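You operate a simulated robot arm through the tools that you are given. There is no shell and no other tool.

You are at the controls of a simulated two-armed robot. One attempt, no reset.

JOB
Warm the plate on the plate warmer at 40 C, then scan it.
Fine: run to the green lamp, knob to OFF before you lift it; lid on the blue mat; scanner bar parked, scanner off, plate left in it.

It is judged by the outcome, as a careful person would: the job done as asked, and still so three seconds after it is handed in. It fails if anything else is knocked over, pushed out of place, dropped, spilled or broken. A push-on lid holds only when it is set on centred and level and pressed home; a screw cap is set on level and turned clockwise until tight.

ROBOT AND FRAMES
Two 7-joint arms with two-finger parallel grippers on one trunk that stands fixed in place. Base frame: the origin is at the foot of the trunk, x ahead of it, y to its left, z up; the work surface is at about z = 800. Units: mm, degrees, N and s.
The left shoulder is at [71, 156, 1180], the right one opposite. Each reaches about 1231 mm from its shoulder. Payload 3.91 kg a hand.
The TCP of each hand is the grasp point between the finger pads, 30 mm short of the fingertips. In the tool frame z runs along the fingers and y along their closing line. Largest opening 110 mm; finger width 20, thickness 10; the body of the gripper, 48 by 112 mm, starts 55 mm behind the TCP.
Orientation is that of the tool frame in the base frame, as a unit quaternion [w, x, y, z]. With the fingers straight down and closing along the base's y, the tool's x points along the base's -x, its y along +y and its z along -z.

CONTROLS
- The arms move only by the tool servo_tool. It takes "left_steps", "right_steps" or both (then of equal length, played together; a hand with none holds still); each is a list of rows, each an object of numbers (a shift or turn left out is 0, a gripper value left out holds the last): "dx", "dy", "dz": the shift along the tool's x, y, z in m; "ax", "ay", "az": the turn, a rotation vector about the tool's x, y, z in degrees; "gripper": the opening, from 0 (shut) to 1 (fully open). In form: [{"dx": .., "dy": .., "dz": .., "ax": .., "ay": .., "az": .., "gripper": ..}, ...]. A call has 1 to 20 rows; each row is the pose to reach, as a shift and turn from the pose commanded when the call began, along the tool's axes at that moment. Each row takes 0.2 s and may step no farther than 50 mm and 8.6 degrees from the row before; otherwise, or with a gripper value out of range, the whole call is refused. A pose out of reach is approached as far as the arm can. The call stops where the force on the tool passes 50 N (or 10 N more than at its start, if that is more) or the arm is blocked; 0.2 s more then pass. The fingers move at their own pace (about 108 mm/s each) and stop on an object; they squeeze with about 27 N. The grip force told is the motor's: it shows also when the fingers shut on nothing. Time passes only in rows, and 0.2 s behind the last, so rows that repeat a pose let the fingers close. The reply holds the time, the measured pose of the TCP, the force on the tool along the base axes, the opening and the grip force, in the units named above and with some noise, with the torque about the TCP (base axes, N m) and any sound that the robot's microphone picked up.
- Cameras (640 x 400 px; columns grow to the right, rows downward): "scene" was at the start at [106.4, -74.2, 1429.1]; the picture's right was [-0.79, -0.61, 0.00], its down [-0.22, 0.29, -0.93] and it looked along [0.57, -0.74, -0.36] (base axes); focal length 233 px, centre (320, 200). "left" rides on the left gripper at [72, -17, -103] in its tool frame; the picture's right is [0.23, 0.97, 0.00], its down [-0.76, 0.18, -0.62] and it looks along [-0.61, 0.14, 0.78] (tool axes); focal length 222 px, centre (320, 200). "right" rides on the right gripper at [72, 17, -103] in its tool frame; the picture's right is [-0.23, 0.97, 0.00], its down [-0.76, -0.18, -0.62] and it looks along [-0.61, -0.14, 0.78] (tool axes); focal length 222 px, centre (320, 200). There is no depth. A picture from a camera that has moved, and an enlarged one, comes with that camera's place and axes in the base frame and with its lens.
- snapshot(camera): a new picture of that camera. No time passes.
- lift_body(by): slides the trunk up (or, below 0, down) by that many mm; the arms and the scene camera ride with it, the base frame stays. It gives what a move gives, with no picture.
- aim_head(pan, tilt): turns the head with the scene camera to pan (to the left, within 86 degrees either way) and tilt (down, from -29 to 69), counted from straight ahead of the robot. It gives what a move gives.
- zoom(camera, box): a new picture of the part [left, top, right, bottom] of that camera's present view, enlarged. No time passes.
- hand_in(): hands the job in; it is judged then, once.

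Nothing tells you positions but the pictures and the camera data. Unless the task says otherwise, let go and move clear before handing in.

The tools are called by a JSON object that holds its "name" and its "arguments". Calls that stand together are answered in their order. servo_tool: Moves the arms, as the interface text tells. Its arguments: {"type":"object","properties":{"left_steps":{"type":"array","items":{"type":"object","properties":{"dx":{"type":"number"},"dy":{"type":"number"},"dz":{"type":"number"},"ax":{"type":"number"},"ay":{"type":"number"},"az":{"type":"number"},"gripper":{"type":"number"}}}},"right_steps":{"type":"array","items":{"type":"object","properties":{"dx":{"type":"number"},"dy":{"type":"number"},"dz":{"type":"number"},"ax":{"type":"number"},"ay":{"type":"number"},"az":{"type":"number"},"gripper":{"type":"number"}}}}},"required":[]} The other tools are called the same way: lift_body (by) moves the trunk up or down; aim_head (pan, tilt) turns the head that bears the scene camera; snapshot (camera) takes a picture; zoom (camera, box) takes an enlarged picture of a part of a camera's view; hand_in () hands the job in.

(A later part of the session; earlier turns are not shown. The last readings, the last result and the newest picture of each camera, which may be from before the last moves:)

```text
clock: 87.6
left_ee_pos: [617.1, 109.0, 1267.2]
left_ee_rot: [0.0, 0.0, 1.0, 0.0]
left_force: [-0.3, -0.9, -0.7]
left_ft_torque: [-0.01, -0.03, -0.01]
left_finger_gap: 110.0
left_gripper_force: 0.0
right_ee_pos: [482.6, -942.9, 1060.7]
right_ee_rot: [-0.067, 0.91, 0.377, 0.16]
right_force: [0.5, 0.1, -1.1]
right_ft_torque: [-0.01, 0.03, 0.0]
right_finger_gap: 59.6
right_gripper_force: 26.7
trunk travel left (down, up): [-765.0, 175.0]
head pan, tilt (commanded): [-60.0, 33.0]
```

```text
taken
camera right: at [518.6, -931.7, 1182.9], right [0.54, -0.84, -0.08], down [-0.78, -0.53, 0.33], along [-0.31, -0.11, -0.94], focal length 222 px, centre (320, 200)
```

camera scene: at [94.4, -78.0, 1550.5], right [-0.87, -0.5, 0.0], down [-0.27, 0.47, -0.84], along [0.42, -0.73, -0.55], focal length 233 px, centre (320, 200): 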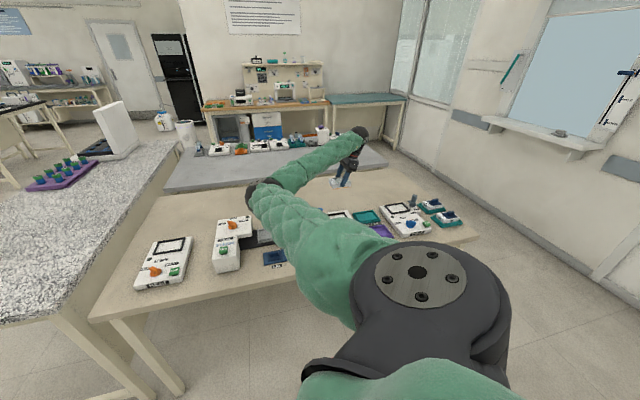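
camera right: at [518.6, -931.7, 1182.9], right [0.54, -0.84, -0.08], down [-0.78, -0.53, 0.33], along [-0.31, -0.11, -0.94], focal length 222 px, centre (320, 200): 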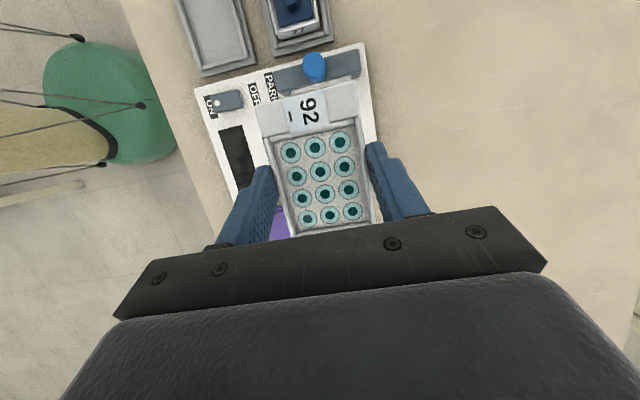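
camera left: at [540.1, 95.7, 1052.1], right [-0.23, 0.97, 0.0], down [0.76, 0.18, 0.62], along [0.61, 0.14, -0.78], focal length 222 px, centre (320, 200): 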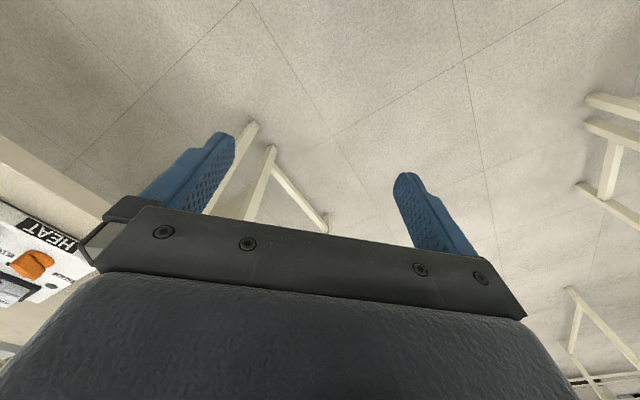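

The plate is above the scanner frame. Lowering to about 30 mm above the rim and then checking alignment visually with the wrist camera.

{"name": "servo_tool", "arguments": {"right_steps": [{"dx": -0.0107, "dz": 0.0293}, {"dx": -0.0214, "dz": 0.0586}, {"dx": -0.032, "dz": 0.088}, {"dx": -0.0427, "dz": 0.1173}, {"dx": -0.05, "dz": 0.1372}, {"dx": -0.0534, "dz": 0.1466}, {"dx": -0.0534, "dz": 0.1466}]}}

{"name": "snapshot", "arguments": {"camera": "right"}}

{"name": "zoom", "arguments": {"camera": "right", "box": [220, 40, 420, 240]}}

{"name": "zoom", "arguments": {"camera": "scene", "box": [290, 160, 390, 240]}}

```text
clock: 89.2
left_ee_pos: [616.3, 109.1, 1267.2]
left_ee_rot: [0.0, 0.0, 1.0, 0.0]
left_force: [0.5, 0.2, -1.4]
left_ft_torque: [0.01, 0.02, -0.02]
left_finger_gap: 109.8
left_gripper_force: 0.1
right_ee_pos: [483.0, -943.5, 904.5]
right_ee_rot: [-0.067, 0.91, 0.376, 0.16]
right_force: [0.5, 0.0, -0.7]
right_ft_torque: [0.02, 0.0, -0.03]
right_finger_gap: 59.7
right_gripper_force: 27.2
trunk travel left (down, up): [-765.0, 175.0]
head pan, tilt (commanded): [-60.0, 33.0]
```

```text
taken
camera right: at [519.0, -931.4, 1024.9], right [0.54, -0.84, -0.08], down [-0.78, -0.53, 0.33], along [-0.31, -0.11, -0.94], focal length 222 px, centre (320, 200)
```

right: 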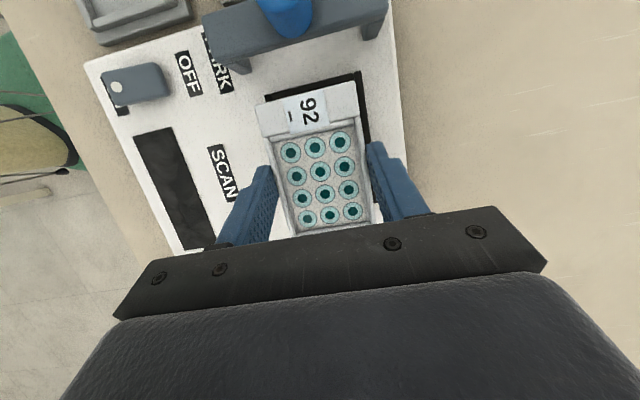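

```text
2.00 times, centred on (320, 140) of right
camera zoom: at [519.0, -931.4, 1024.9], right [0.54, -0.84, -0.08], down [-0.78, -0.53, 0.33], along [-0.31, -0.11, -0.94], focal length 444 px, centre (320, 320)
```

zoom: 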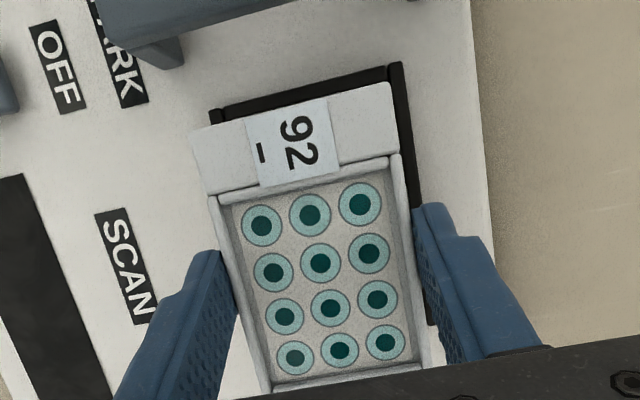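

```text
5.00 times, centred on (340, 200) of scene
camera zoom: at [94.3, -77.8, 1550.5], right [-0.87, -0.5, 0.0], down [-0.27, 0.47, -0.84], along [0.42, -0.73, -0.55], focal length 1166 px, centre (220, 200)
```

zoom: 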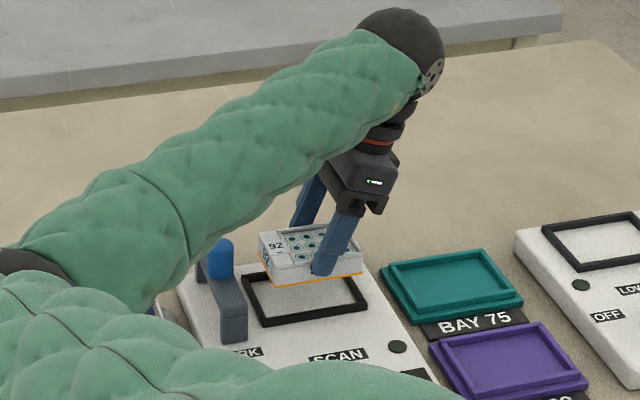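

Measured in the same view, the plate must shift about 4.8 mm left to be centred in the frame. Applying that and lowering to just above the rim.

{"name": "servo_tool", "arguments": {"right_steps": [{"dx": 0.0045, "dy": 0.0003, "dz": 0.0016}, {"dx": 0.0011, "dy": 0.0003, "dz": 0.011}, {"dx": -0.0023, "dy": 0.0003, "dz": 0.0204}, {"dx": -0.0047, "dy": 0.0003, "dz": 0.027}, {"dx": -0.0047, "dy": 0.0003, "dz": 0.027}]}}

{"name": "zoom", "arguments": {"camera": "right", "box": [220, 40, 420, 240]}}

{"name": "zoom", "arguments": {"camera": "scene", "box": [320, 190, 380, 230]}}

```text
clock: 90.4
left_ee_pos: [617.4, 108.7, 1265.5]
left_ee_rot: [0.0, 0.0, 1.0, 0.0]
left_force: [-0.7, 0.5, 0.4]
left_ft_torque: [-0.03, -0.01, -0.02]
left_finger_gap: 110.1
left_gripper_force: 0.1
right_ee_pos: [488.9, -941.9, 876.0]
right_ee_rot: [-0.066, 0.91, 0.376, 0.161]
right_force: [0.0, -1.0, -1.2]
right_ft_torque: [-0.04, -0.02, 0.0]
right_finger_gap: 59.3
right_gripper_force: 27.0
trunk travel left (down, up): [-765.0, 175.0]
head pan, tilt (commanded): [-60.0, 33.0]
```

```text
2.00 times, centred on (320, 140) of right
camera zoom: at [523.8, -929.0, 997.9], right [0.54, -0.84, -0.08], down [-0.78, -0.53, 0.33], along [-0.31, -0.11, -0.94], focal length 444 px, centre (320, 320)
```

zoom: 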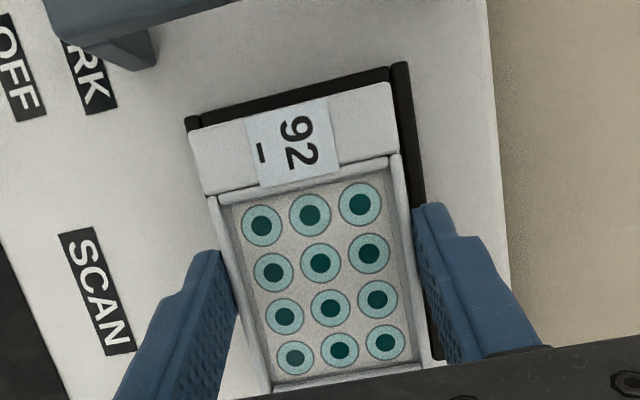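

```text
10.00 times, centred on (350, 210) of scene
camera zoom: at [94.3, -77.9, 1550.5], right [-0.87, -0.5, 0.0], down [-0.27, 0.47, -0.84], along [0.42, -0.73, -0.55], focal length 2332 px, centre (20, 100)
```

zoom: 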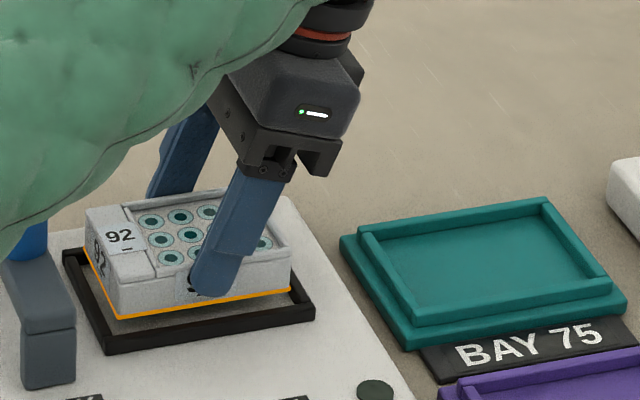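

Left-right alignment is now right, front-back within ~1 mm. Nudging 0.7 mm forward and easing the plate down into the frame while watching the force.

{"name": "servo_tool", "arguments": {"right_steps": [{"dx": 0.0, "dy": -0.0007, "dz": 0.0}, {"dx": -0.0007, "dy": -0.0007, "dz": 0.0019}, {"dx": -0.0014, "dy": -0.0007, "dz": 0.0038}, {"dx": -0.002, "dy": -0.0007, "dz": 0.0056}, {"dx": -0.002, "dy": -0.0007, "dz": 0.0056}]}}

{"name": "zoom", "arguments": {"camera": "scene", "box": [320, 190, 380, 230]}}

```text
clock: 91.6
left_ee_pos: [616.9, 108.9, 1266.7]
left_ee_rot: [0.0, 0.0, 1.0, -0.001]
left_force: [0.2, -0.1, 0.9]
left_ft_torque: [-0.01, 0.0, -0.04]
left_finger_gap: 110.2
left_gripper_force: 0.1
right_ee_pos: [487.4, -940.9, 872.0]
right_ee_rot: [-0.066, 0.91, 0.377, 0.16]
right_force: [-0.5, 0.5, -1.0]
right_ft_torque: [-0.02, -0.02, -0.04]
right_finger_gap: 59.7
right_gripper_force: 27.0
trunk travel left (down, up): [-765.0, 175.0]
head pan, tilt (commanded): [-60.0, 33.0]
```

```text
10.00 times, centred on (350, 210) of scene
camera zoom: at [94.4, -77.9, 1550.5], right [-0.87, -0.5, 0.0], down [-0.27, 0.47, -0.84], along [0.42, -0.73, -0.55], focal length 2332 px, centre (20, 100)
```

zoom: 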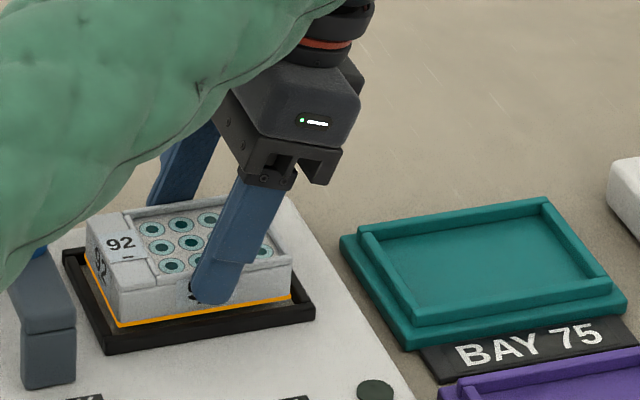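

No contact force; the plate is entering the frame cleanly. Continuing down in small steps.

{"name": "servo_tool", "arguments": {"right_steps": [{"dx": -0.0007, "dz": 0.0019}, {"dx": -0.0014, "dz": 0.0038}, {"dx": -0.0014, "dz": 0.0038}]}}

{"name": "zoom", "arguments": {"camera": "scene", "box": [320, 190, 380, 230]}}

{"name": "zoom", "arguments": {"camera": "right", "box": [220, 40, 420, 240]}}

```text
clock: 92.4
left_ee_pos: [616.5, 109.9, 1267.1]
left_ee_rot: [-0.001, 0.0, 1.0, 0.0]
left_force: [-0.5, -0.3, -0.4]
left_ft_torque: [0.05, 0.02, -0.01]
left_finger_gap: 110.2
left_gripper_force: 0.1
right_ee_pos: [488.2, -940.0, 868.5]
right_ee_rot: [-0.066, 0.91, 0.377, 0.161]
right_force: [-0.1, 0.3, -0.9]
right_ft_torque: [0.02, 0.05, 0.04]
right_finger_gap: 59.5
right_gripper_force: 27.0
trunk travel left (down, up): [-765.0, 175.0]
head pan, tilt (commanded): [-60.0, 33.0]
```

```text
10.00 times, centred on (350, 210) of scene
camera zoom: at [94.3, -77.8, 1550.5], right [-0.87, -0.5, 0.0], down [-0.27, 0.47, -0.84], along [0.42, -0.73, -0.55], focal length 2332 px, centre (20, 100)
```

zoom: 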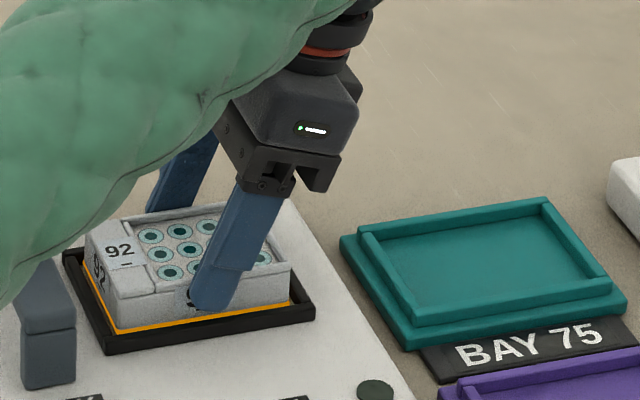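

```text
2.00 times, centred on (320, 140) of right
camera zoom: at [523.5, -928.4, 989.2], right [0.54, -0.84, -0.08], down [-0.78, -0.53, 0.33], along [-0.31, -0.11, -0.94], focal length 444 px, centre (320, 320)
```

zoom: 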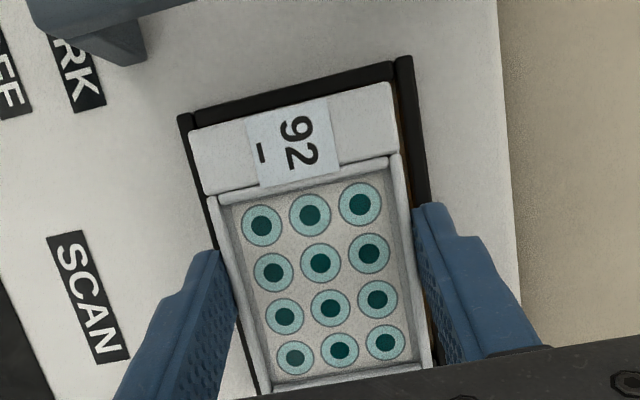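

{"name": "servo_tool", "arguments": {"right_steps": [{"dx": -0.0005, "dz": 0.0014}, {"dx": -0.001, "dz": 0.0028}, {"dx": -0.001, "dz": 0.0028}]}}

```text
clock: 93.2
left_ee_pos: [616.8, 109.1, 1266.8]
left_ee_rot: [-0.001, 0.0, 1.0, 0.0]
left_force: [-0.3, -0.5, -0.3]
left_ft_torque: [0.0, -0.01, 0.05]
left_finger_gap: 110.0
left_gripper_force: 0.2
right_ee_pos: [487.6, -939.7, 865.0]
right_ee_rot: [-0.066, 0.91, 0.376, 0.16]
right_force: [-0.4, -0.4, -0.6]
right_ft_torque: [0.02, 0.01, 0.01]
right_finger_gap: 59.5
right_gripper_force: 27.1
trunk travel left (down, up): [-765.0, 175.0]
head pan, tilt (commanded): [-60.0, 33.0]
```

{"name": "servo_tool", "arguments": {"right_steps": [{"dx": -0.0005, "dz": 0.0014}, {"dx": -0.0008, "dz": 0.0023}, {"dx": -0.0008, "dz": 0.0023}]}}

{"name": "zoom", "arguments": {"camera": "scene", "box": [320, 190, 380, 230]}}

```text
clock: 94.0
left_ee_pos: [617.1, 110.9, 1266.8]
left_ee_rot: [0.0, -0.001, 1.0, 0.001]
left_force: [-0.2, 0.8, -0.2]
left_ft_torque: [0.01, -0.02, 0.03]
left_finger_gap: 109.9
left_gripper_force: 0.1
right_ee_pos: [487.3, -940.3, 863.7]
right_ee_rot: [-0.066, 0.91, 0.377, 0.162]
right_force: [1.2, -4.5, 11.0]
right_ft_torque: [0.2, -0.01, -0.02]
right_finger_gap: 59.5
right_gripper_force: 26.7
trunk travel left (down, up): [-765.0, 175.0]
head pan, tilt (commanded): [-60.0, 33.0]
```

```text
10.00 times, centred on (350, 210) of scene
camera zoom: at [93.7, -76.9, 1550.7], right [-0.87, -0.5, 0.0], down [-0.27, 0.47, -0.84], along [0.42, -0.73, -0.54], focal length 2332 px, centre (20, 100)
```

zoom: 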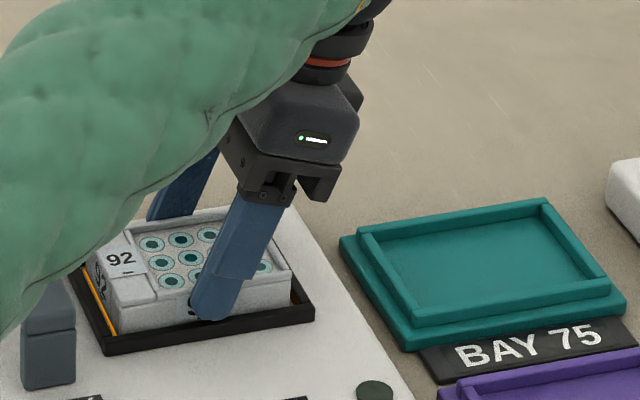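

11 N of contact at the expected seating height: the plate is seated in the scanner frame. Releasing and lifting straight up.

{"name": "servo_tool", "arguments": {"right_steps": [{"dx": 0.0003, "dz": -0.0009}, {"dx": 0.0003, "dz": -0.0009, "gripper": 0.6}, {"dx": 0.0003, "dz": -0.0009, "gripper": 0.7}, {"dx": 0.0003, "dz": -0.0009, "gripper": 0.7}, {"dx": 0.0037, "dz": -0.0103}, {"dx": 0.0106, "dz": -0.0291}, {"dx": 0.0226, "dz": -0.062}, {"dx": 0.0363, "dz": -0.0996}, {"dx": 0.0496, "dz": -0.1363}]}}

{"name": "snapshot", "arguments": {"camera": "right"}}

{"name": "snapshot", "arguments": {"camera": "scene"}}

{"name": "zoom", "arguments": {"camera": "scene", "box": [310, 185, 380, 235]}}

```text
clock: 96.0
left_ee_pos: [616.2, 110.3, 1266.8]
left_ee_rot: [-0.001, 0.0, 1.0, 0.0]
left_force: [0.1, 0.8, 0.1]
left_ft_torque: [0.0, 0.02, 0.02]
left_finger_gap: 110.1
left_gripper_force: 0.0
right_ee_pos: [485.8, -939.0, 1007.6]
right_ee_rot: [-0.067, 0.91, 0.377, 0.16]
right_force: [0.1, -0.7, 0.1]
right_ft_torque: [-0.02, 0.0, 0.01]
right_finger_gap: 76.8
right_gripper_force: 0.1
trunk travel left (down, up): [-765.0, 175.0]
head pan, tilt (commanded): [-60.0, 33.0]
```

```text
taken
camera right: at [521.6, -926.5, 1129.0], right [0.54, -0.84, -0.08], down [-0.78, -0.53, 0.33], along [-0.32, -0.11, -0.94], focal length 222 px, centre (320, 200)
```

right: 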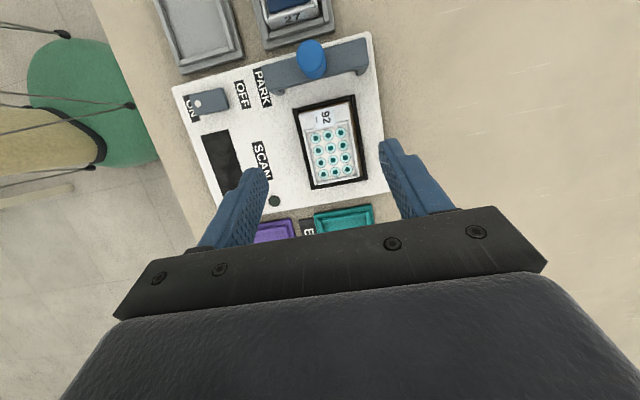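

```text
taken
camera scene: at [93.8, -76.5, 1550.4], right [-0.87, -0.5, 0.0], down [-0.27, 0.47, -0.84], along [0.42, -0.73, -0.54], focal length 233 px, centre (320, 200)
```

scene: 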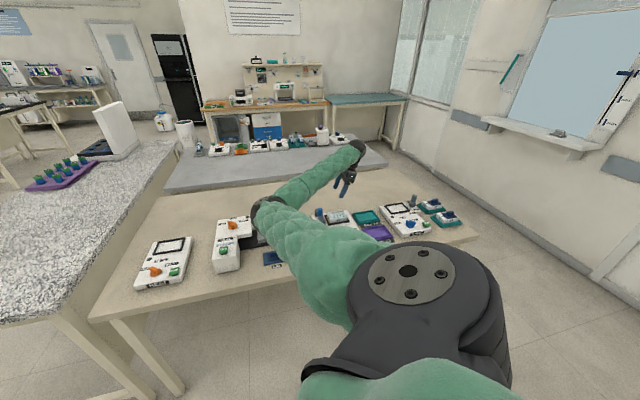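

```text
8.00 times, centred on (345, 210) of scene
camera zoom: at [93.8, -76.5, 1550.4], right [-0.87, -0.5, 0.0], down [-0.27, 0.47, -0.84], along [0.42, -0.73, -0.54], focal length 1866 px, centre (120, 120)
```

zoom: 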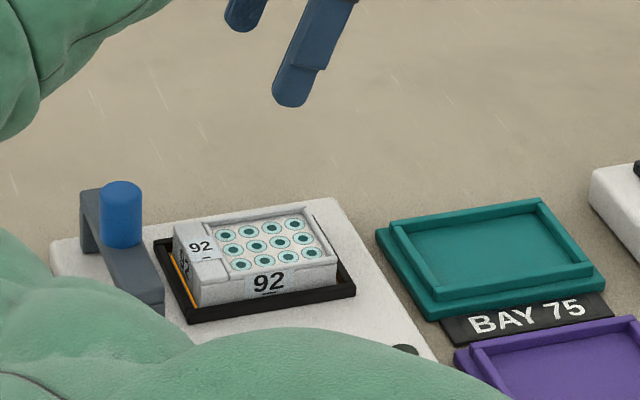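

{"name": "zoom", "arguments": {"camera": "right", "box": [260, 30, 400, 200]}}

{"name": "zoom", "arguments": {"camera": "right", "box": [160, 60, 280, 135]}}

```text
2.35 times, centred on (330, 115) of right
camera zoom: at [521.6, -926.5, 1129.0], right [0.54, -0.84, -0.08], down [-0.78, -0.53, 0.33], along [-0.32, -0.11, -0.94], focal length 523 px, centre (296, 400)
```

zoom: 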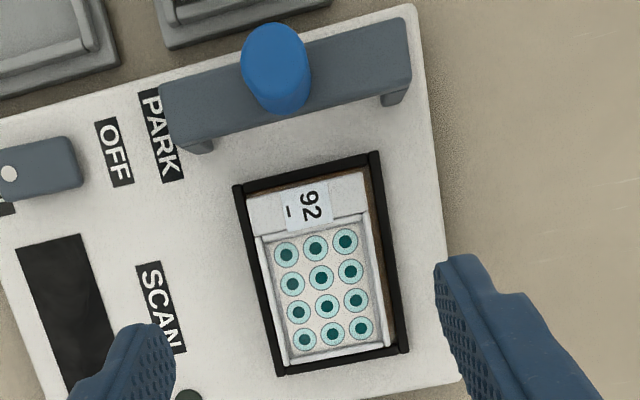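

```text
5.33 times, centred on (220, 98) of right
camera zoom: at [521.6, -926.5, 1129.0], right [0.54, -0.84, -0.08], down [-0.78, -0.53, 0.33], along [-0.32, -0.11, -0.94], focal length 1185 px, centre (853, 747)
```

zoom: 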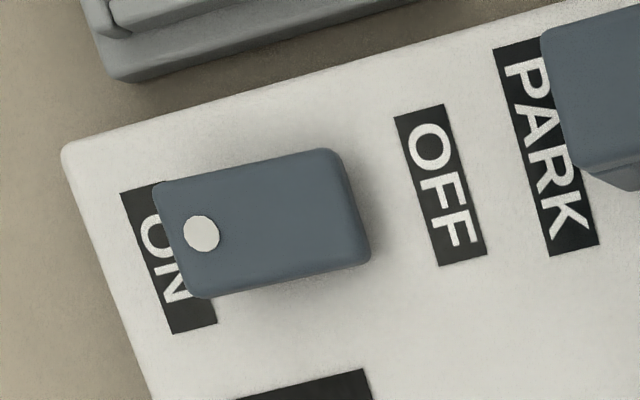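

The plate is properly seated. Now the scanner switch: a rocker with its front (ON, white dot) end raised at ≈ (445, -766, 841). I'll close the fingers and move above that end.

{"name": "servo_tool", "arguments": {"right_steps": [{"dx": 0.0102, "dy": -0.0258, "dz": 0.0175, "gripper": 0.0}, {"dx": 0.0203, "dy": -0.0515, "dz": 0.0349}, {"dx": 0.0305, "dy": -0.0773, "dz": 0.0524}, {"dx": 0.0407, "dy": -0.103, "dz": 0.0699}, {"dx": 0.0508, "dy": -0.1288, "dz": 0.0873}, {"dx": 0.061, "dy": -0.1545, "dz": 0.1048}, {"dx": 0.061, "dy": -0.1545, "dz": 0.1048}]}}

{"name": "zoom", "arguments": {"camera": "right", "box": [240, 60, 400, 220]}}

{"name": "snapshot", "arguments": {"camera": "scene"}}

```text
clock: 97.6
left_ee_pos: [616.9, 109.1, 1266.8]
left_ee_rot: [0.001, 0.001, 1.0, 0.0]
left_force: [-0.1, -0.4, -0.2]
left_ft_torque: [0.02, -0.02, 0.0]
left_finger_gap: 110.3
left_gripper_force: 0.0
right_ee_pos: [444.2, -764.8, 928.8]
right_ee_rot: [-0.066, 0.91, 0.377, 0.16]
right_force: [-0.2, 0.0, -0.4]
right_ft_torque: [-0.02, 0.01, 0.0]
right_finger_gap: 0.1
right_gripper_force: 26.7
trunk travel left (down, up): [-765.0, 175.0]
head pan, tilt (commanded): [-60.0, 33.0]
```

```text
2.50 times, centred on (320, 140) of right
camera zoom: at [479.0, -753.3, 1050.6], right [0.54, -0.84, -0.08], down [-0.78, -0.53, 0.33], along [-0.31, -0.11, -0.94], focal length 555 px, centre (320, 350)
```

zoom: 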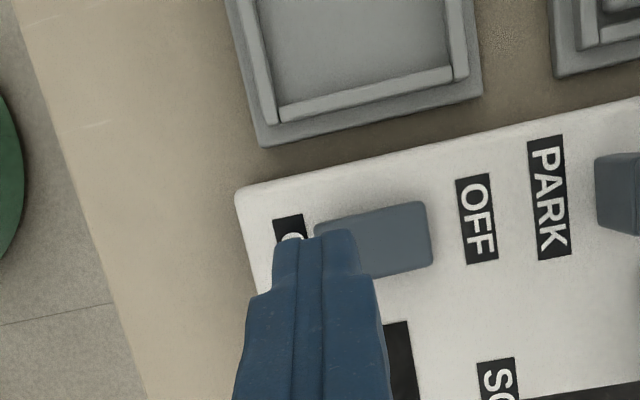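

```text
taken
camera scene: at [94.1, -78.4, 1550.5], right [-0.87, -0.5, 0.0], down [-0.27, 0.47, -0.84], along [0.42, -0.73, -0.55], focal length 233 px, centre (320, 200)
```

scene: 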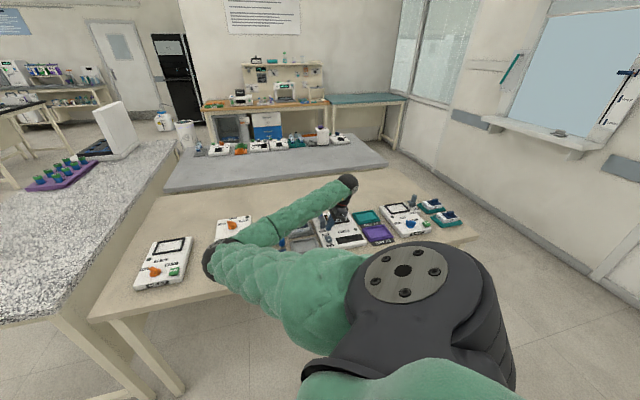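

Tips are over the ON end. Descending and pressing in small steps, listening for a click.

{"name": "servo_tool", "arguments": {"right_steps": [{"dx": -0.0085, "dz": 0.0235}, {"dx": -0.0171, "dz": 0.047}, {"dx": -0.0185, "dz": 0.0508}, {"dx": -0.0192, "dz": 0.0526}, {"dx": -0.0198, "dz": 0.0545}, {"dx": -0.0205, "dz": 0.0564}, {"dx": -0.0205, "dz": 0.0564}]}}

{"name": "zoom", "arguments": {"camera": "right", "box": [240, 60, 400, 220]}}

{"name": "zoom", "arguments": {"camera": "scene", "box": [300, 190, 390, 250]}}

```text
clock: 99.2
left_ee_pos: [616.1, 109.8, 1266.5]
left_ee_rot: [0.0, 0.0, 1.0, 0.001]
left_force: [0.1, 0.3, -1.2]
left_ft_torque: [0.01, 0.0, -0.05]
left_finger_gap: 110.0
left_gripper_force: 0.0
right_ee_pos: [444.8, -765.0, 868.7]
right_ee_rot: [-0.067, 0.91, 0.377, 0.161]
right_force: [0.5, -0.3, -0.1]
right_ft_torque: [0.01, -0.01, 0.02]
right_finger_gap: 0.0
right_gripper_force: 26.9
trunk travel left (down, up): [-765.0, 175.0]
head pan, tilt (commanded): [-60.0, 33.0]
```

```text
2.50 times, centred on (320, 140) of right
camera zoom: at [479.9, -753.4, 990.4], right [0.54, -0.84, -0.08], down [-0.78, -0.53, 0.33], along [-0.31, -0.11, -0.94], focal length 555 px, centre (320, 350)
```

zoom: 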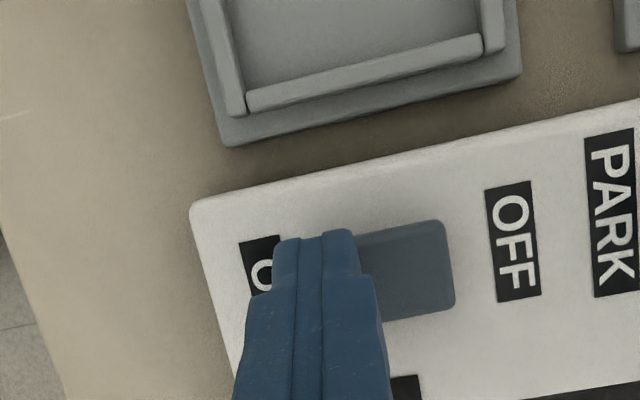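

```text
6.67 times, centred on (345, 220) of scene
camera zoom: at [94.3, -77.7, 1550.5], right [-0.87, -0.5, 0.0], down [-0.27, 0.47, -0.84], along [0.42, -0.73, -0.54], focal length 1555 px, centre (153, 67)
```

zoom: 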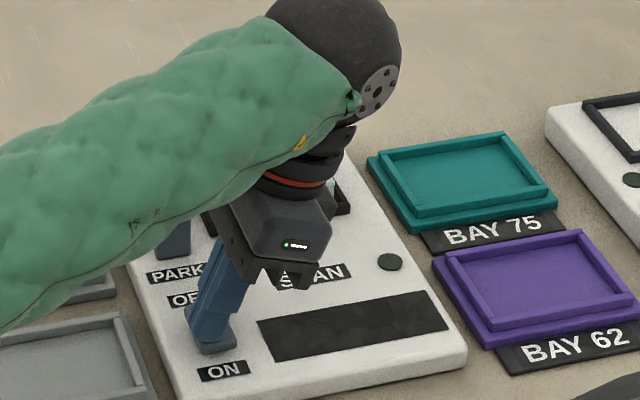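

{"name": "servo_tool", "arguments": {"right_steps": [{"dx": -0.0007, "dz": 0.0019}, {"dx": -0.0014, "dz": 0.0038}, {"dx": -0.0021, "dz": 0.0056}, {"dx": -0.0021, "dz": 0.0056}]}}

{"name": "zoom", "arguments": {"camera": "scene", "box": [300, 190, 390, 250]}}

```text
clock: 100.2
left_ee_pos: [615.3, 111.2, 1268.0]
left_ee_rot: [0.001, 0.0, 1.0, -0.001]
left_force: [0.5, -0.1, -0.7]
left_ft_torque: [0.0, 0.0, 0.02]
left_finger_gap: 110.2
left_gripper_force: 0.1
right_ee_pos: [444.8, -764.1, 867.1]
right_ee_rot: [-0.063, 0.91, 0.377, 0.16]
right_force: [1.7, -1.3, 35.5]
right_ft_torque: [-0.22, -0.36, -0.01]
right_finger_gap: 0.0
right_gripper_force: 26.6
trunk travel left (down, up): [-765.0, 175.0]
head pan, tilt (commanded): [-60.0, 33.0]
```

```text
6.67 times, centred on (345, 220) of scene
camera zoom: at [92.7, -74.5, 1551.2], right [-0.87, -0.5, 0.0], down [-0.27, 0.47, -0.84], along [0.42, -0.73, -0.54], focal length 1555 px, centre (153, 67)
```

zoom: 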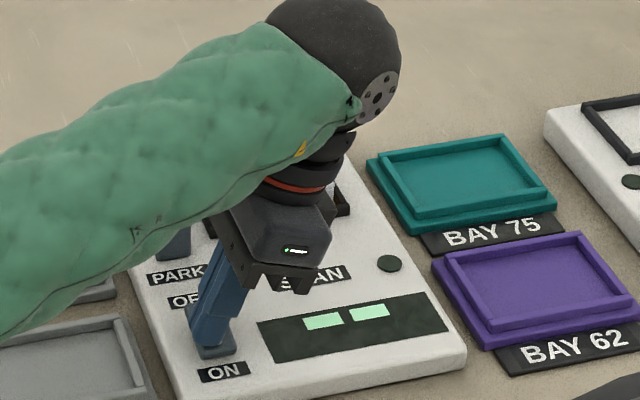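

The scanner display has lit up with two segments — the scanner is on. Lifting off the switch.

{"name": "servo_tool", "arguments": {"right_steps": [{"dx": 0.0021, "dz": -0.0056}, {"dx": 0.0075, "dz": -0.0207}, {"dx": 0.0178, "dz": -0.0489}, {"dx": 0.0315, "dz": -0.0865}, {"dx": 0.0445, "dz": -0.1222}, {"dx": 0.0445, "dz": -0.1222}]}}

{"name": "snapshot", "arguments": {"camera": "right"}}

{"name": "zoom", "arguments": {"camera": "right", "box": [240, 40, 440, 220]}}

{"name": "zoom", "arguments": {"camera": "scene", "box": [300, 190, 390, 250]}}

```text
clock: 101.6
left_ee_pos: [617.8, 108.6, 1265.8]
left_ee_rot: [-0.001, 0.0, 1.0, -0.001]
left_force: [-0.2, -0.3, -0.3]
left_ft_torque: [-0.01, 0.01, 0.02]
left_finger_gap: 109.7
left_gripper_force: 0.1
right_ee_pos: [442.7, -766.6, 996.4]
right_ee_rot: [-0.067, 0.91, 0.377, 0.16]
right_force: [0.1, -0.3, 0.7]
right_ft_torque: [0.0, 0.02, -0.01]
right_finger_gap: 0.0
right_gripper_force: 26.7
trunk travel left (down, up): [-765.0, 175.0]
head pan, tilt (commanded): [-60.0, 33.0]
```

```text
taken
camera right: at [479.1, -753.6, 1117.3], right [0.54, -0.84, -0.08], down [-0.78, -0.53, 0.33], along [-0.32, -0.11, -0.94], focal length 222 px, centre (320, 200)
```

right: 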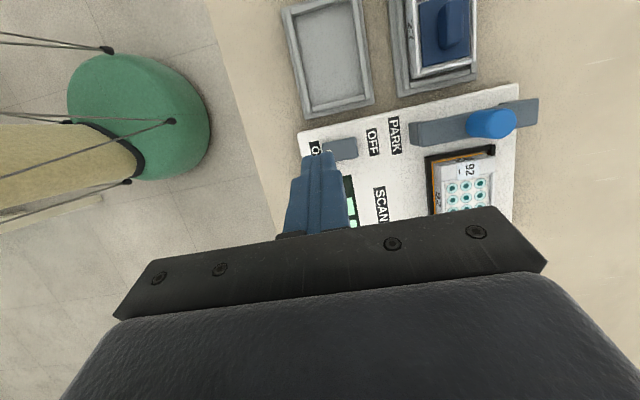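

```text
2.22 times, centred on (340, 130) of right
camera zoom: at [479.1, -753.6, 1117.3], right [0.54, -0.84, -0.08], down [-0.78, -0.53, 0.33], along [-0.32, -0.11, -0.94], focal length 494 px, centre (276, 356)
```

zoom: 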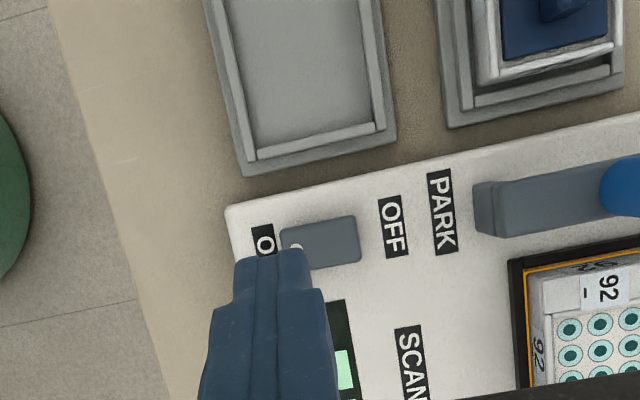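

```text
6.67 times, centred on (345, 220) of scene
camera zoom: at [94.8, -78.5, 1550.4], right [-0.87, -0.5, 0.0], down [-0.27, 0.47, -0.84], along [0.42, -0.73, -0.55], focal length 1555 px, centre (153, 67)
```

zoom: 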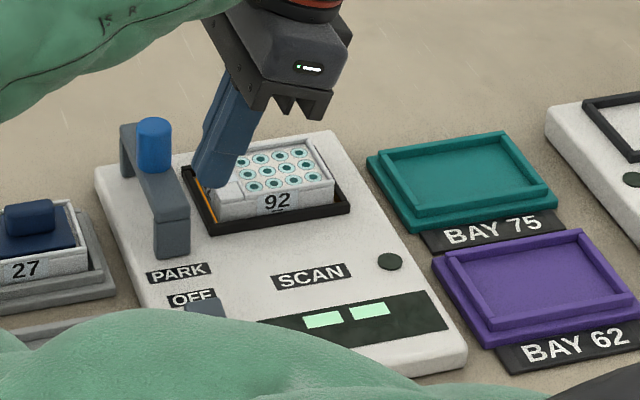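

The display shows two dashes, so it's on and waiting for the scan. Next I'll straighten the hand and turn it so the fingers close left-right around the bar's blue knob.

{"name": "servo_tool", "arguments": {"right_steps": [{"ay": -7}, {"ay": -14}, {"ay": -20}, {"ay": -20}]}}

{"name": "servo_tool", "arguments": {"right_steps": [{"dx": 0.0004, "dy": 0.0124, "az": -7.5, "gripper": 0.5}, {"dx": 0.0007, "dy": 0.0248, "az": -15}, {"dx": 0.0011, "dy": 0.0372, "az": -22.5}, {"dx": 0.0015, "dy": 0.0496, "az": -30}, {"dx": 0.0018, "dy": 0.062, "az": -37.5}, {"dx": 0.0022, "dy": 0.0744, "az": -45}, {"dx": 0.0026, "dy": 0.0868, "az": -52.5}, {"dx": 0.0029, "dy": 0.0992, "az": -60}, {"dx": 0.0033, "dy": 0.1116, "az": -67.5}, {"dx": 0.0037, "dy": 0.124, "az": -75}, {"dx": 0.004, "dy": 0.1364, "az": -82.5}, {"dx": 0.0044, "dy": 0.1488, "az": -90}, {"dx": 0.0044, "dy": 0.1488, "az": -90}]}}

{"name": "snapshot", "arguments": {"camera": "right"}}

{"name": "snapshot", "arguments": {"camera": "scene"}}

```text
clock: 102.6
left_ee_pos: [616.8, 110.3, 1266.4]
left_ee_rot: [0.0, 0.001, 1.0, 0.0]
left_force: [-0.4, 0.4, -0.5]
left_ft_torque: [-0.01, 0.0, 0.0]
left_finger_gap: 109.9
left_gripper_force: 0.1
right_ee_pos: [443.1, -764.7, 994.7]
right_ee_rot: [0.001, 0.923, 0.384, -0.001]
right_force: [0.0, 0.7, -0.5]
right_ft_torque: [0.01, 0.01, -0.02]
right_finger_gap: 0.0
right_gripper_force: 27.2
trunk travel left (down, up): [-765.0, 175.0]
head pan, tilt (commanded): [-60.0, 33.0]
```

```text
clock: 105.4
left_ee_pos: [617.5, 110.2, 1266.2]
left_ee_rot: [0.0, -0.001, 1.0, 0.0]
left_force: [-0.3, -0.5, 0.0]
left_ft_torque: [0.03, -0.02, 0.02]
left_finger_gap: 109.9
left_gripper_force: 0.1
right_ee_pos: [552.4, -867.1, 992.3]
right_ee_rot: [0.0, 0.382, 0.924, 0.001]
right_force: [0.2, -0.9, 0.0]
right_ft_torque: [-0.02, 0.0, -0.01]
right_finger_gap: 54.8
right_gripper_force: 0.0
trunk travel left (down, up): [-765.0, 175.0]
head pan, tilt (commanded): [-60.0, 33.0]
```

```text
taken
camera right: at [513.6, -803.6, 1095.8], right [0.85, 0.53, 0.0], down [0.41, -0.66, 0.62], along [0.33, -0.53, -0.78], focal length 222 px, centre (320, 200)
```

right: 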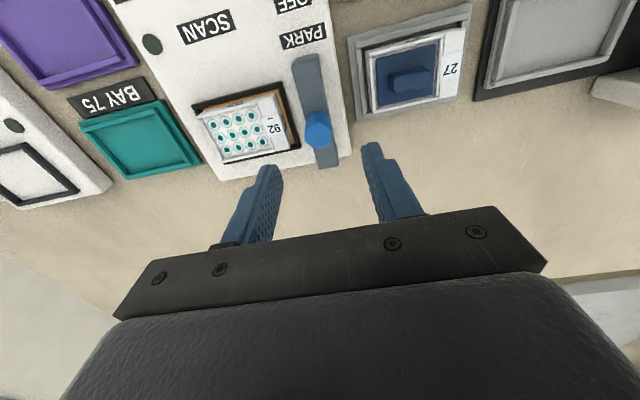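

```text
taken
camera scene: at [94.4, -77.2, 1550.5], right [-0.87, -0.5, 0.0], down [-0.27, 0.47, -0.84], along [0.42, -0.73, -0.54], focal length 233 px, centre (320, 200)
```

scene: 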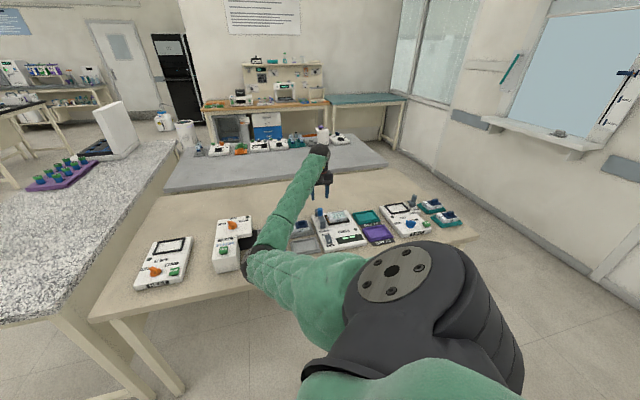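

{"name": "zoom", "arguments": {"camera": "right", "box": [240, 50, 400, 210]}}

{"name": "zoom", "arguments": {"camera": "scene", "box": [295, 165, 375, 235]}}

```text
2.50 times, centred on (320, 130) of right
camera zoom: at [513.6, -803.6, 1095.8], right [0.85, 0.53, 0.0], down [0.41, -0.66, 0.62], along [0.33, -0.53, -0.78], focal length 555 px, centre (320, 375)
```

zoom: 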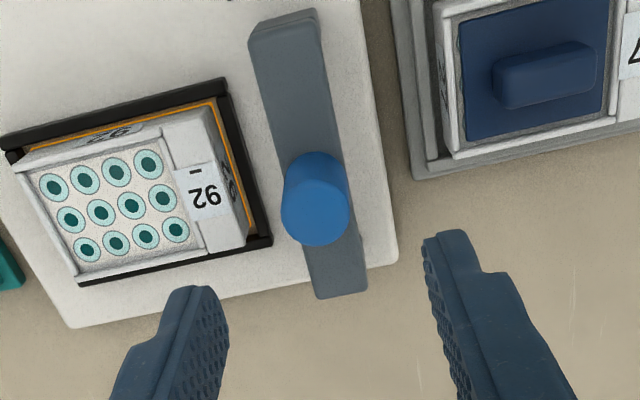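

```text
5.71 times, centred on (335, 200) of scene
camera zoom: at [94.4, -77.2, 1550.5], right [-0.87, -0.5, 0.0], down [-0.27, 0.47, -0.84], along [0.42, -0.73, -0.54], focal length 1332 px, centre (234, 200)
```

zoom: 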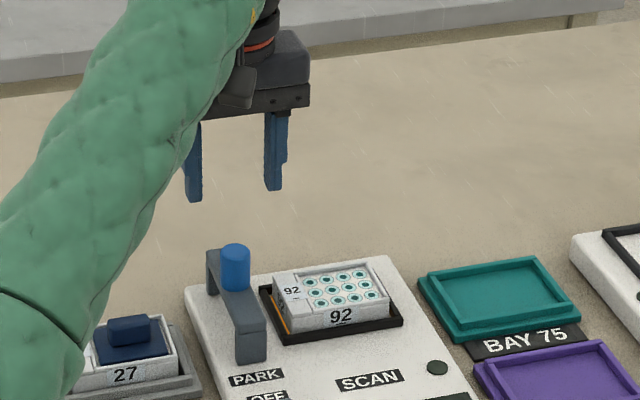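

Knob centre ≈ (552.5, -871.5), top 903. Lowering around it (tips stay above the bar at z ≈ 878) and gripping.

{"name": "servo_tool", "arguments": {"right_steps": [{"dx": -0.0032, "dy": -0.003, "dz": 0.02}, {"dx": -0.0032, "dy": -0.003, "dz": 0.045}, {"dx": -0.0032, "dy": -0.003, "dz": 0.065}, {"dx": -0.0032, "dy": -0.003, "dz": 0.078}, {"dx": -0.0032, "dy": -0.003, "dz": 0.0843}, {"dx": -0.0032, "dy": -0.003, "dz": 0.0843}]}}

{"name": "zoom", "arguments": {"camera": "right", "box": [240, 80, 400, 220]}}

{"name": "snapshot", "arguments": {"camera": "scene"}}

{"name": "zoom", "arguments": {"camera": "scene", "box": [295, 165, 375, 235]}}

```text
clock: 106.8
left_ee_pos: [616.0, 109.5, 1266.5]
left_ee_rot: [0.001, 0.0, 1.0, 0.0]
left_force: [-0.5, 0.2, -0.3]
left_ft_torque: [0.02, 0.03, -0.01]
left_finger_gap: 110.0
left_gripper_force: 0.0
right_ee_pos: [552.1, -870.9, 908.7]
right_ee_rot: [0.0, 0.383, 0.924, 0.0]
right_force: [0.4, -0.5, -0.2]
right_ft_torque: [0.01, 0.04, 0.0]
right_finger_gap: 55.1
right_gripper_force: 0.0
trunk travel left (down, up): [-765.0, 175.0]
head pan, tilt (commanded): [-60.0, 33.0]
```

```text
2.86 times, centred on (320, 150) of right
camera zoom: at [512.9, -807.9, 1011.8], right [0.85, 0.53, 0.0], down [0.41, -0.66, 0.62], along [0.33, -0.53, -0.78], focal length 635 px, centre (320, 343)
```

zoom: 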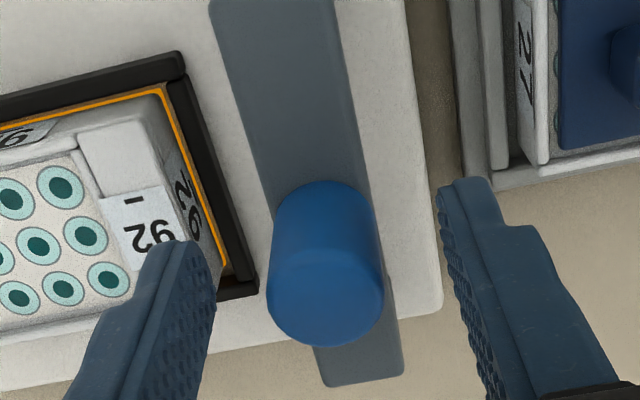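

```text
taken
camera scene: at [94.4, -77.7, 1550.5], right [-0.87, -0.5, 0.0], down [-0.27, 0.47, -0.84], along [0.42, -0.73, -0.54], focal length 233 px, centre (320, 200)
```

scene: 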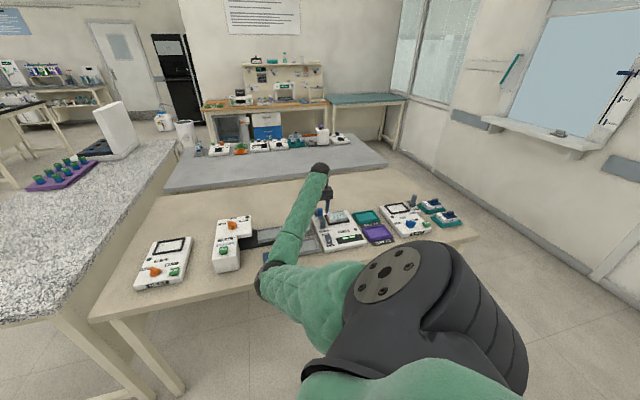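

```text
5.71 times, centred on (335, 200) of scene
camera zoom: at [94.4, -77.7, 1550.5], right [-0.87, -0.5, 0.0], down [-0.27, 0.47, -0.84], along [0.42, -0.73, -0.54], focal length 1332 px, centre (234, 200)
```

zoom: 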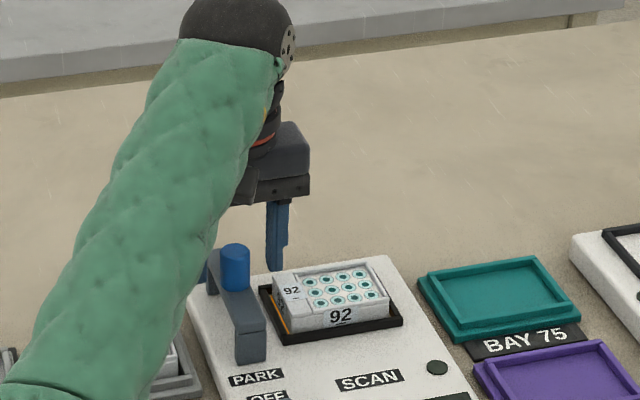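

Everything lines up. Closing on the knob.

{"name": "servo_tool", "arguments": {"right_steps": [{"gripper": 0.3}, {"gripper": 0.1}, {"gripper": 0.1}, {"gripper": 0.1}]}}

{"name": "zoom", "arguments": {"camera": "right", "box": [240, 80, 400, 220]}}

```text
clock: 107.8
left_ee_pos: [617.2, 110.8, 1266.4]
left_ee_rot: [-0.001, 0.0, 1.0, 0.0]
left_force: [0.3, 0.5, -0.2]
left_ft_torque: [0.04, 0.01, 0.0]
left_finger_gap: 110.0
left_gripper_force: 0.0
right_ee_pos: [550.9, -871.0, 908.6]
right_ee_rot: [0.001, 0.383, 0.924, 0.0]
right_force: [0.2, -1.0, 0.6]
right_ft_torque: [-0.02, 0.0, -0.01]
right_finger_gap: 25.3
right_gripper_force: 44.9
trunk travel left (down, up): [-765.0, 175.0]
head pan, tilt (commanded): [-60.0, 33.0]
```

```text
2.86 times, centred on (320, 150) of right
camera zoom: at [512.9, -807.9, 1011.9], right [0.85, 0.53, 0.0], down [0.41, -0.66, 0.62], along [0.33, -0.53, -0.78], focal length 635 px, centre (320, 343)
```

zoom: 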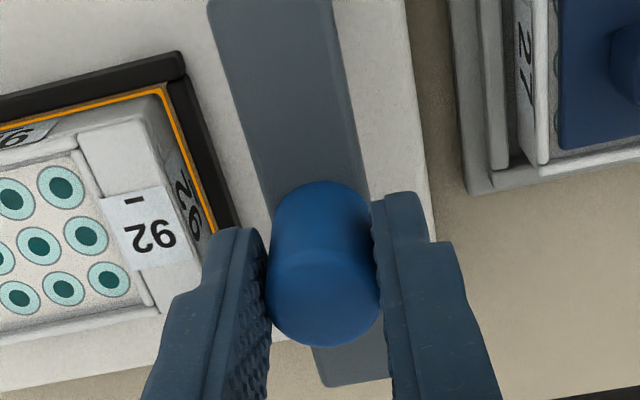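

Knob held (25.3 mm). Sliding the bar slowly to the right over the plate; first a short 24 mm test.

{"name": "servo_tool", "arguments": {"right_steps": [{"dy": -0.006}, {"dy": -0.012}, {"dy": -0.018}, {"dy": -0.024}]}}

{"name": "zoom", "arguments": {"camera": "scene", "box": [300, 190, 380, 250]}}

```text
clock: 108.8
left_ee_pos: [616.2, 109.6, 1266.8]
left_ee_rot: [0.001, 0.0, 1.0, 0.0]
left_force: [-0.3, -0.4, 0.0]
left_ft_torque: [0.02, 0.02, 0.01]
left_finger_gap: 110.0
left_gripper_force: 0.1
right_ee_pos: [533.9, -888.9, 910.0]
right_ee_rot: [0.0, 0.383, 0.924, 0.0]
right_force: [-4.9, 3.3, -0.6]
right_ft_torque: [0.27, 0.31, 0.0]
right_finger_gap: 25.2
right_gripper_force: 44.8
trunk travel left (down, up): [-765.0, 175.0]
head pan, tilt (commanded): [-60.0, 33.0]
```

```text
6.67 times, centred on (340, 220) of scene
camera zoom: at [93.5, -77.5, 1550.6], right [-0.87, -0.5, 0.0], down [-0.27, 0.47, -0.84], along [0.42, -0.73, -0.54], focal length 1555 px, centre (187, 67)
```

zoom: 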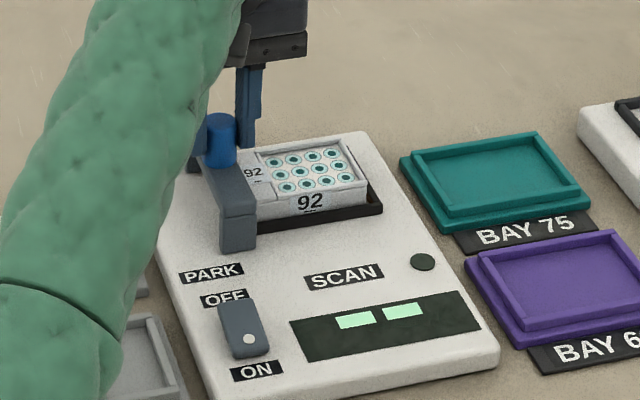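

The bar slides freely and clears the plate. Continuing the sweep to the right.

{"name": "servo_tool", "arguments": {"right_steps": [{"dy": -0.006}, {"dy": -0.012}, {"dy": -0.018}, {"dy": -0.024}, {"dy": -0.03}, {"dy": -0.036}, {"dy": -0.042}, {"dy": -0.048}, {"dy": -0.054}, {"dy": -0.06}, {"dy": -0.066}, {"dy": -0.072}, {"dy": -0.078}, {"dy": -0.084}, {"dy": -0.09}]}}

{"name": "zoom", "arguments": {"camera": "scene", "box": [300, 190, 380, 250]}}

{"name": "snapshot", "arguments": {"camera": "scene"}}

```text
clock: 112.0
left_ee_pos: [616.8, 108.9, 1267.8]
left_ee_rot: [0.0, 0.0, 1.0, 0.0]
left_force: [-0.6, 0.2, 0.4]
left_ft_torque: [-0.01, 0.0, 0.01]
left_finger_gap: 109.9
left_gripper_force: 0.1
right_ee_pos: [472.5, -952.0, 909.6]
right_ee_rot: [0.0, 0.383, 0.924, 0.0]
right_force: [-8.0, 7.8, -8.7]
right_ft_torque: [0.34, 0.23, -0.03]
right_finger_gap: 25.1
right_gripper_force: 44.9
trunk travel left (down, up): [-765.0, 175.0]
head pan, tilt (commanded): [-60.0, 33.0]
```

```text
6.67 times, centred on (340, 220) of scene
camera zoom: at [93.8, -78.0, 1550.6], right [-0.87, -0.5, 0.0], down [-0.27, 0.47, -0.84], along [0.42, -0.73, -0.54], focal length 1555 px, centre (187, 67)
```

zoom: 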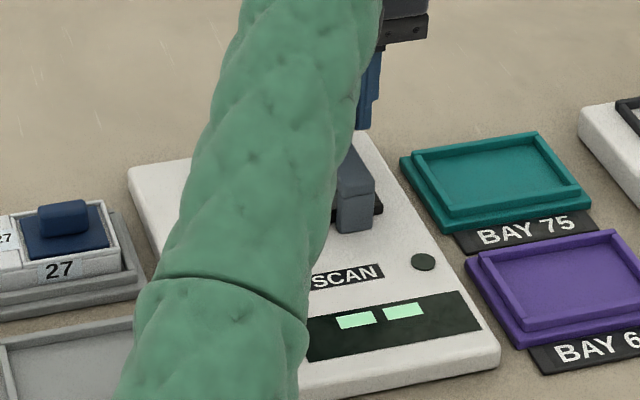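

```text
taken
camera scene: at [93.8, -78.0, 1550.6], right [-0.87, -0.5, 0.0], down [-0.27, 0.47, -0.84], along [0.42, -0.73, -0.54], focal length 233 px, centre (320, 200)
```

scene: 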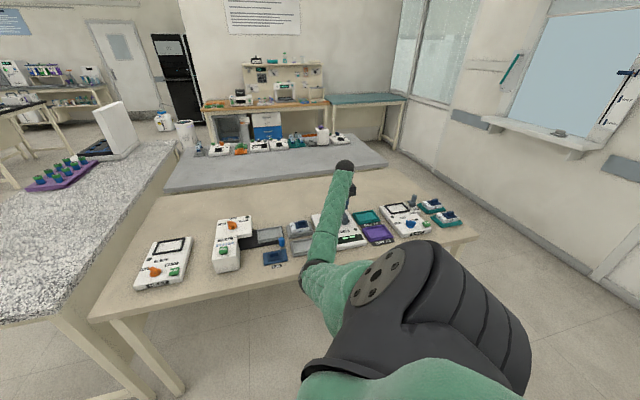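

The bar is past the middle of the plate. Continuing to the right end of its travel.

{"name": "servo_tool", "arguments": {"right_steps": [{"dy": -0.006}, {"dy": -0.012}, {"dy": -0.018}, {"dy": -0.024}, {"dy": -0.03}, {"dy": -0.036}]}}

{"name": "zoom", "arguments": {"camera": "scene", "box": [300, 190, 380, 250]}}

{"name": "snapshot", "arguments": {"camera": "right"}}

```text
clock: 113.4
left_ee_pos: [615.4, 109.7, 1267.8]
left_ee_rot: [-0.001, 0.0, 1.0, 0.0]
left_force: [-0.5, 0.2, -0.3]
left_ft_torque: [0.0, -0.01, -0.02]
left_finger_gap: 110.0
left_gripper_force: 0.1
right_ee_pos: [446.0, -976.8, 909.0]
right_ee_rot: [0.0, 0.382, 0.924, -0.001]
right_force: [-4.3, 5.7, -7.2]
right_ft_torque: [0.29, 0.15, 0.0]
right_finger_gap: 24.9
right_gripper_force: 44.8
trunk travel left (down, up): [-765.0, 175.0]
head pan, tilt (commanded): [-60.0, 33.0]
```

```text
6.67 times, centred on (340, 220) of scene
camera zoom: at [94.2, -78.0, 1550.5], right [-0.87, -0.5, 0.0], down [-0.27, 0.47, -0.84], along [0.42, -0.73, -0.55], focal length 1555 px, centre (187, 67)
```

zoom: 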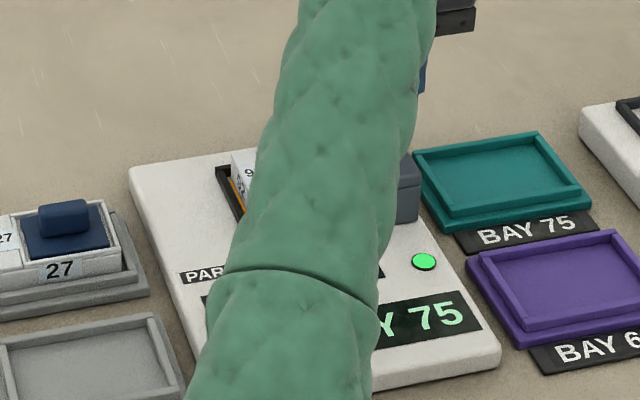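

```text
taken
camera right: at [407.2, -913.9, 1012.1], right [0.85, 0.53, 0.0], down [0.41, -0.66, 0.62], along [0.33, -0.53, -0.78], focal length 222 px, centre (320, 200)
```

right: 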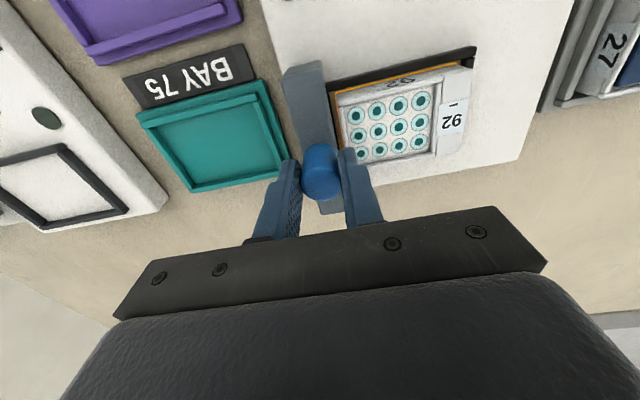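

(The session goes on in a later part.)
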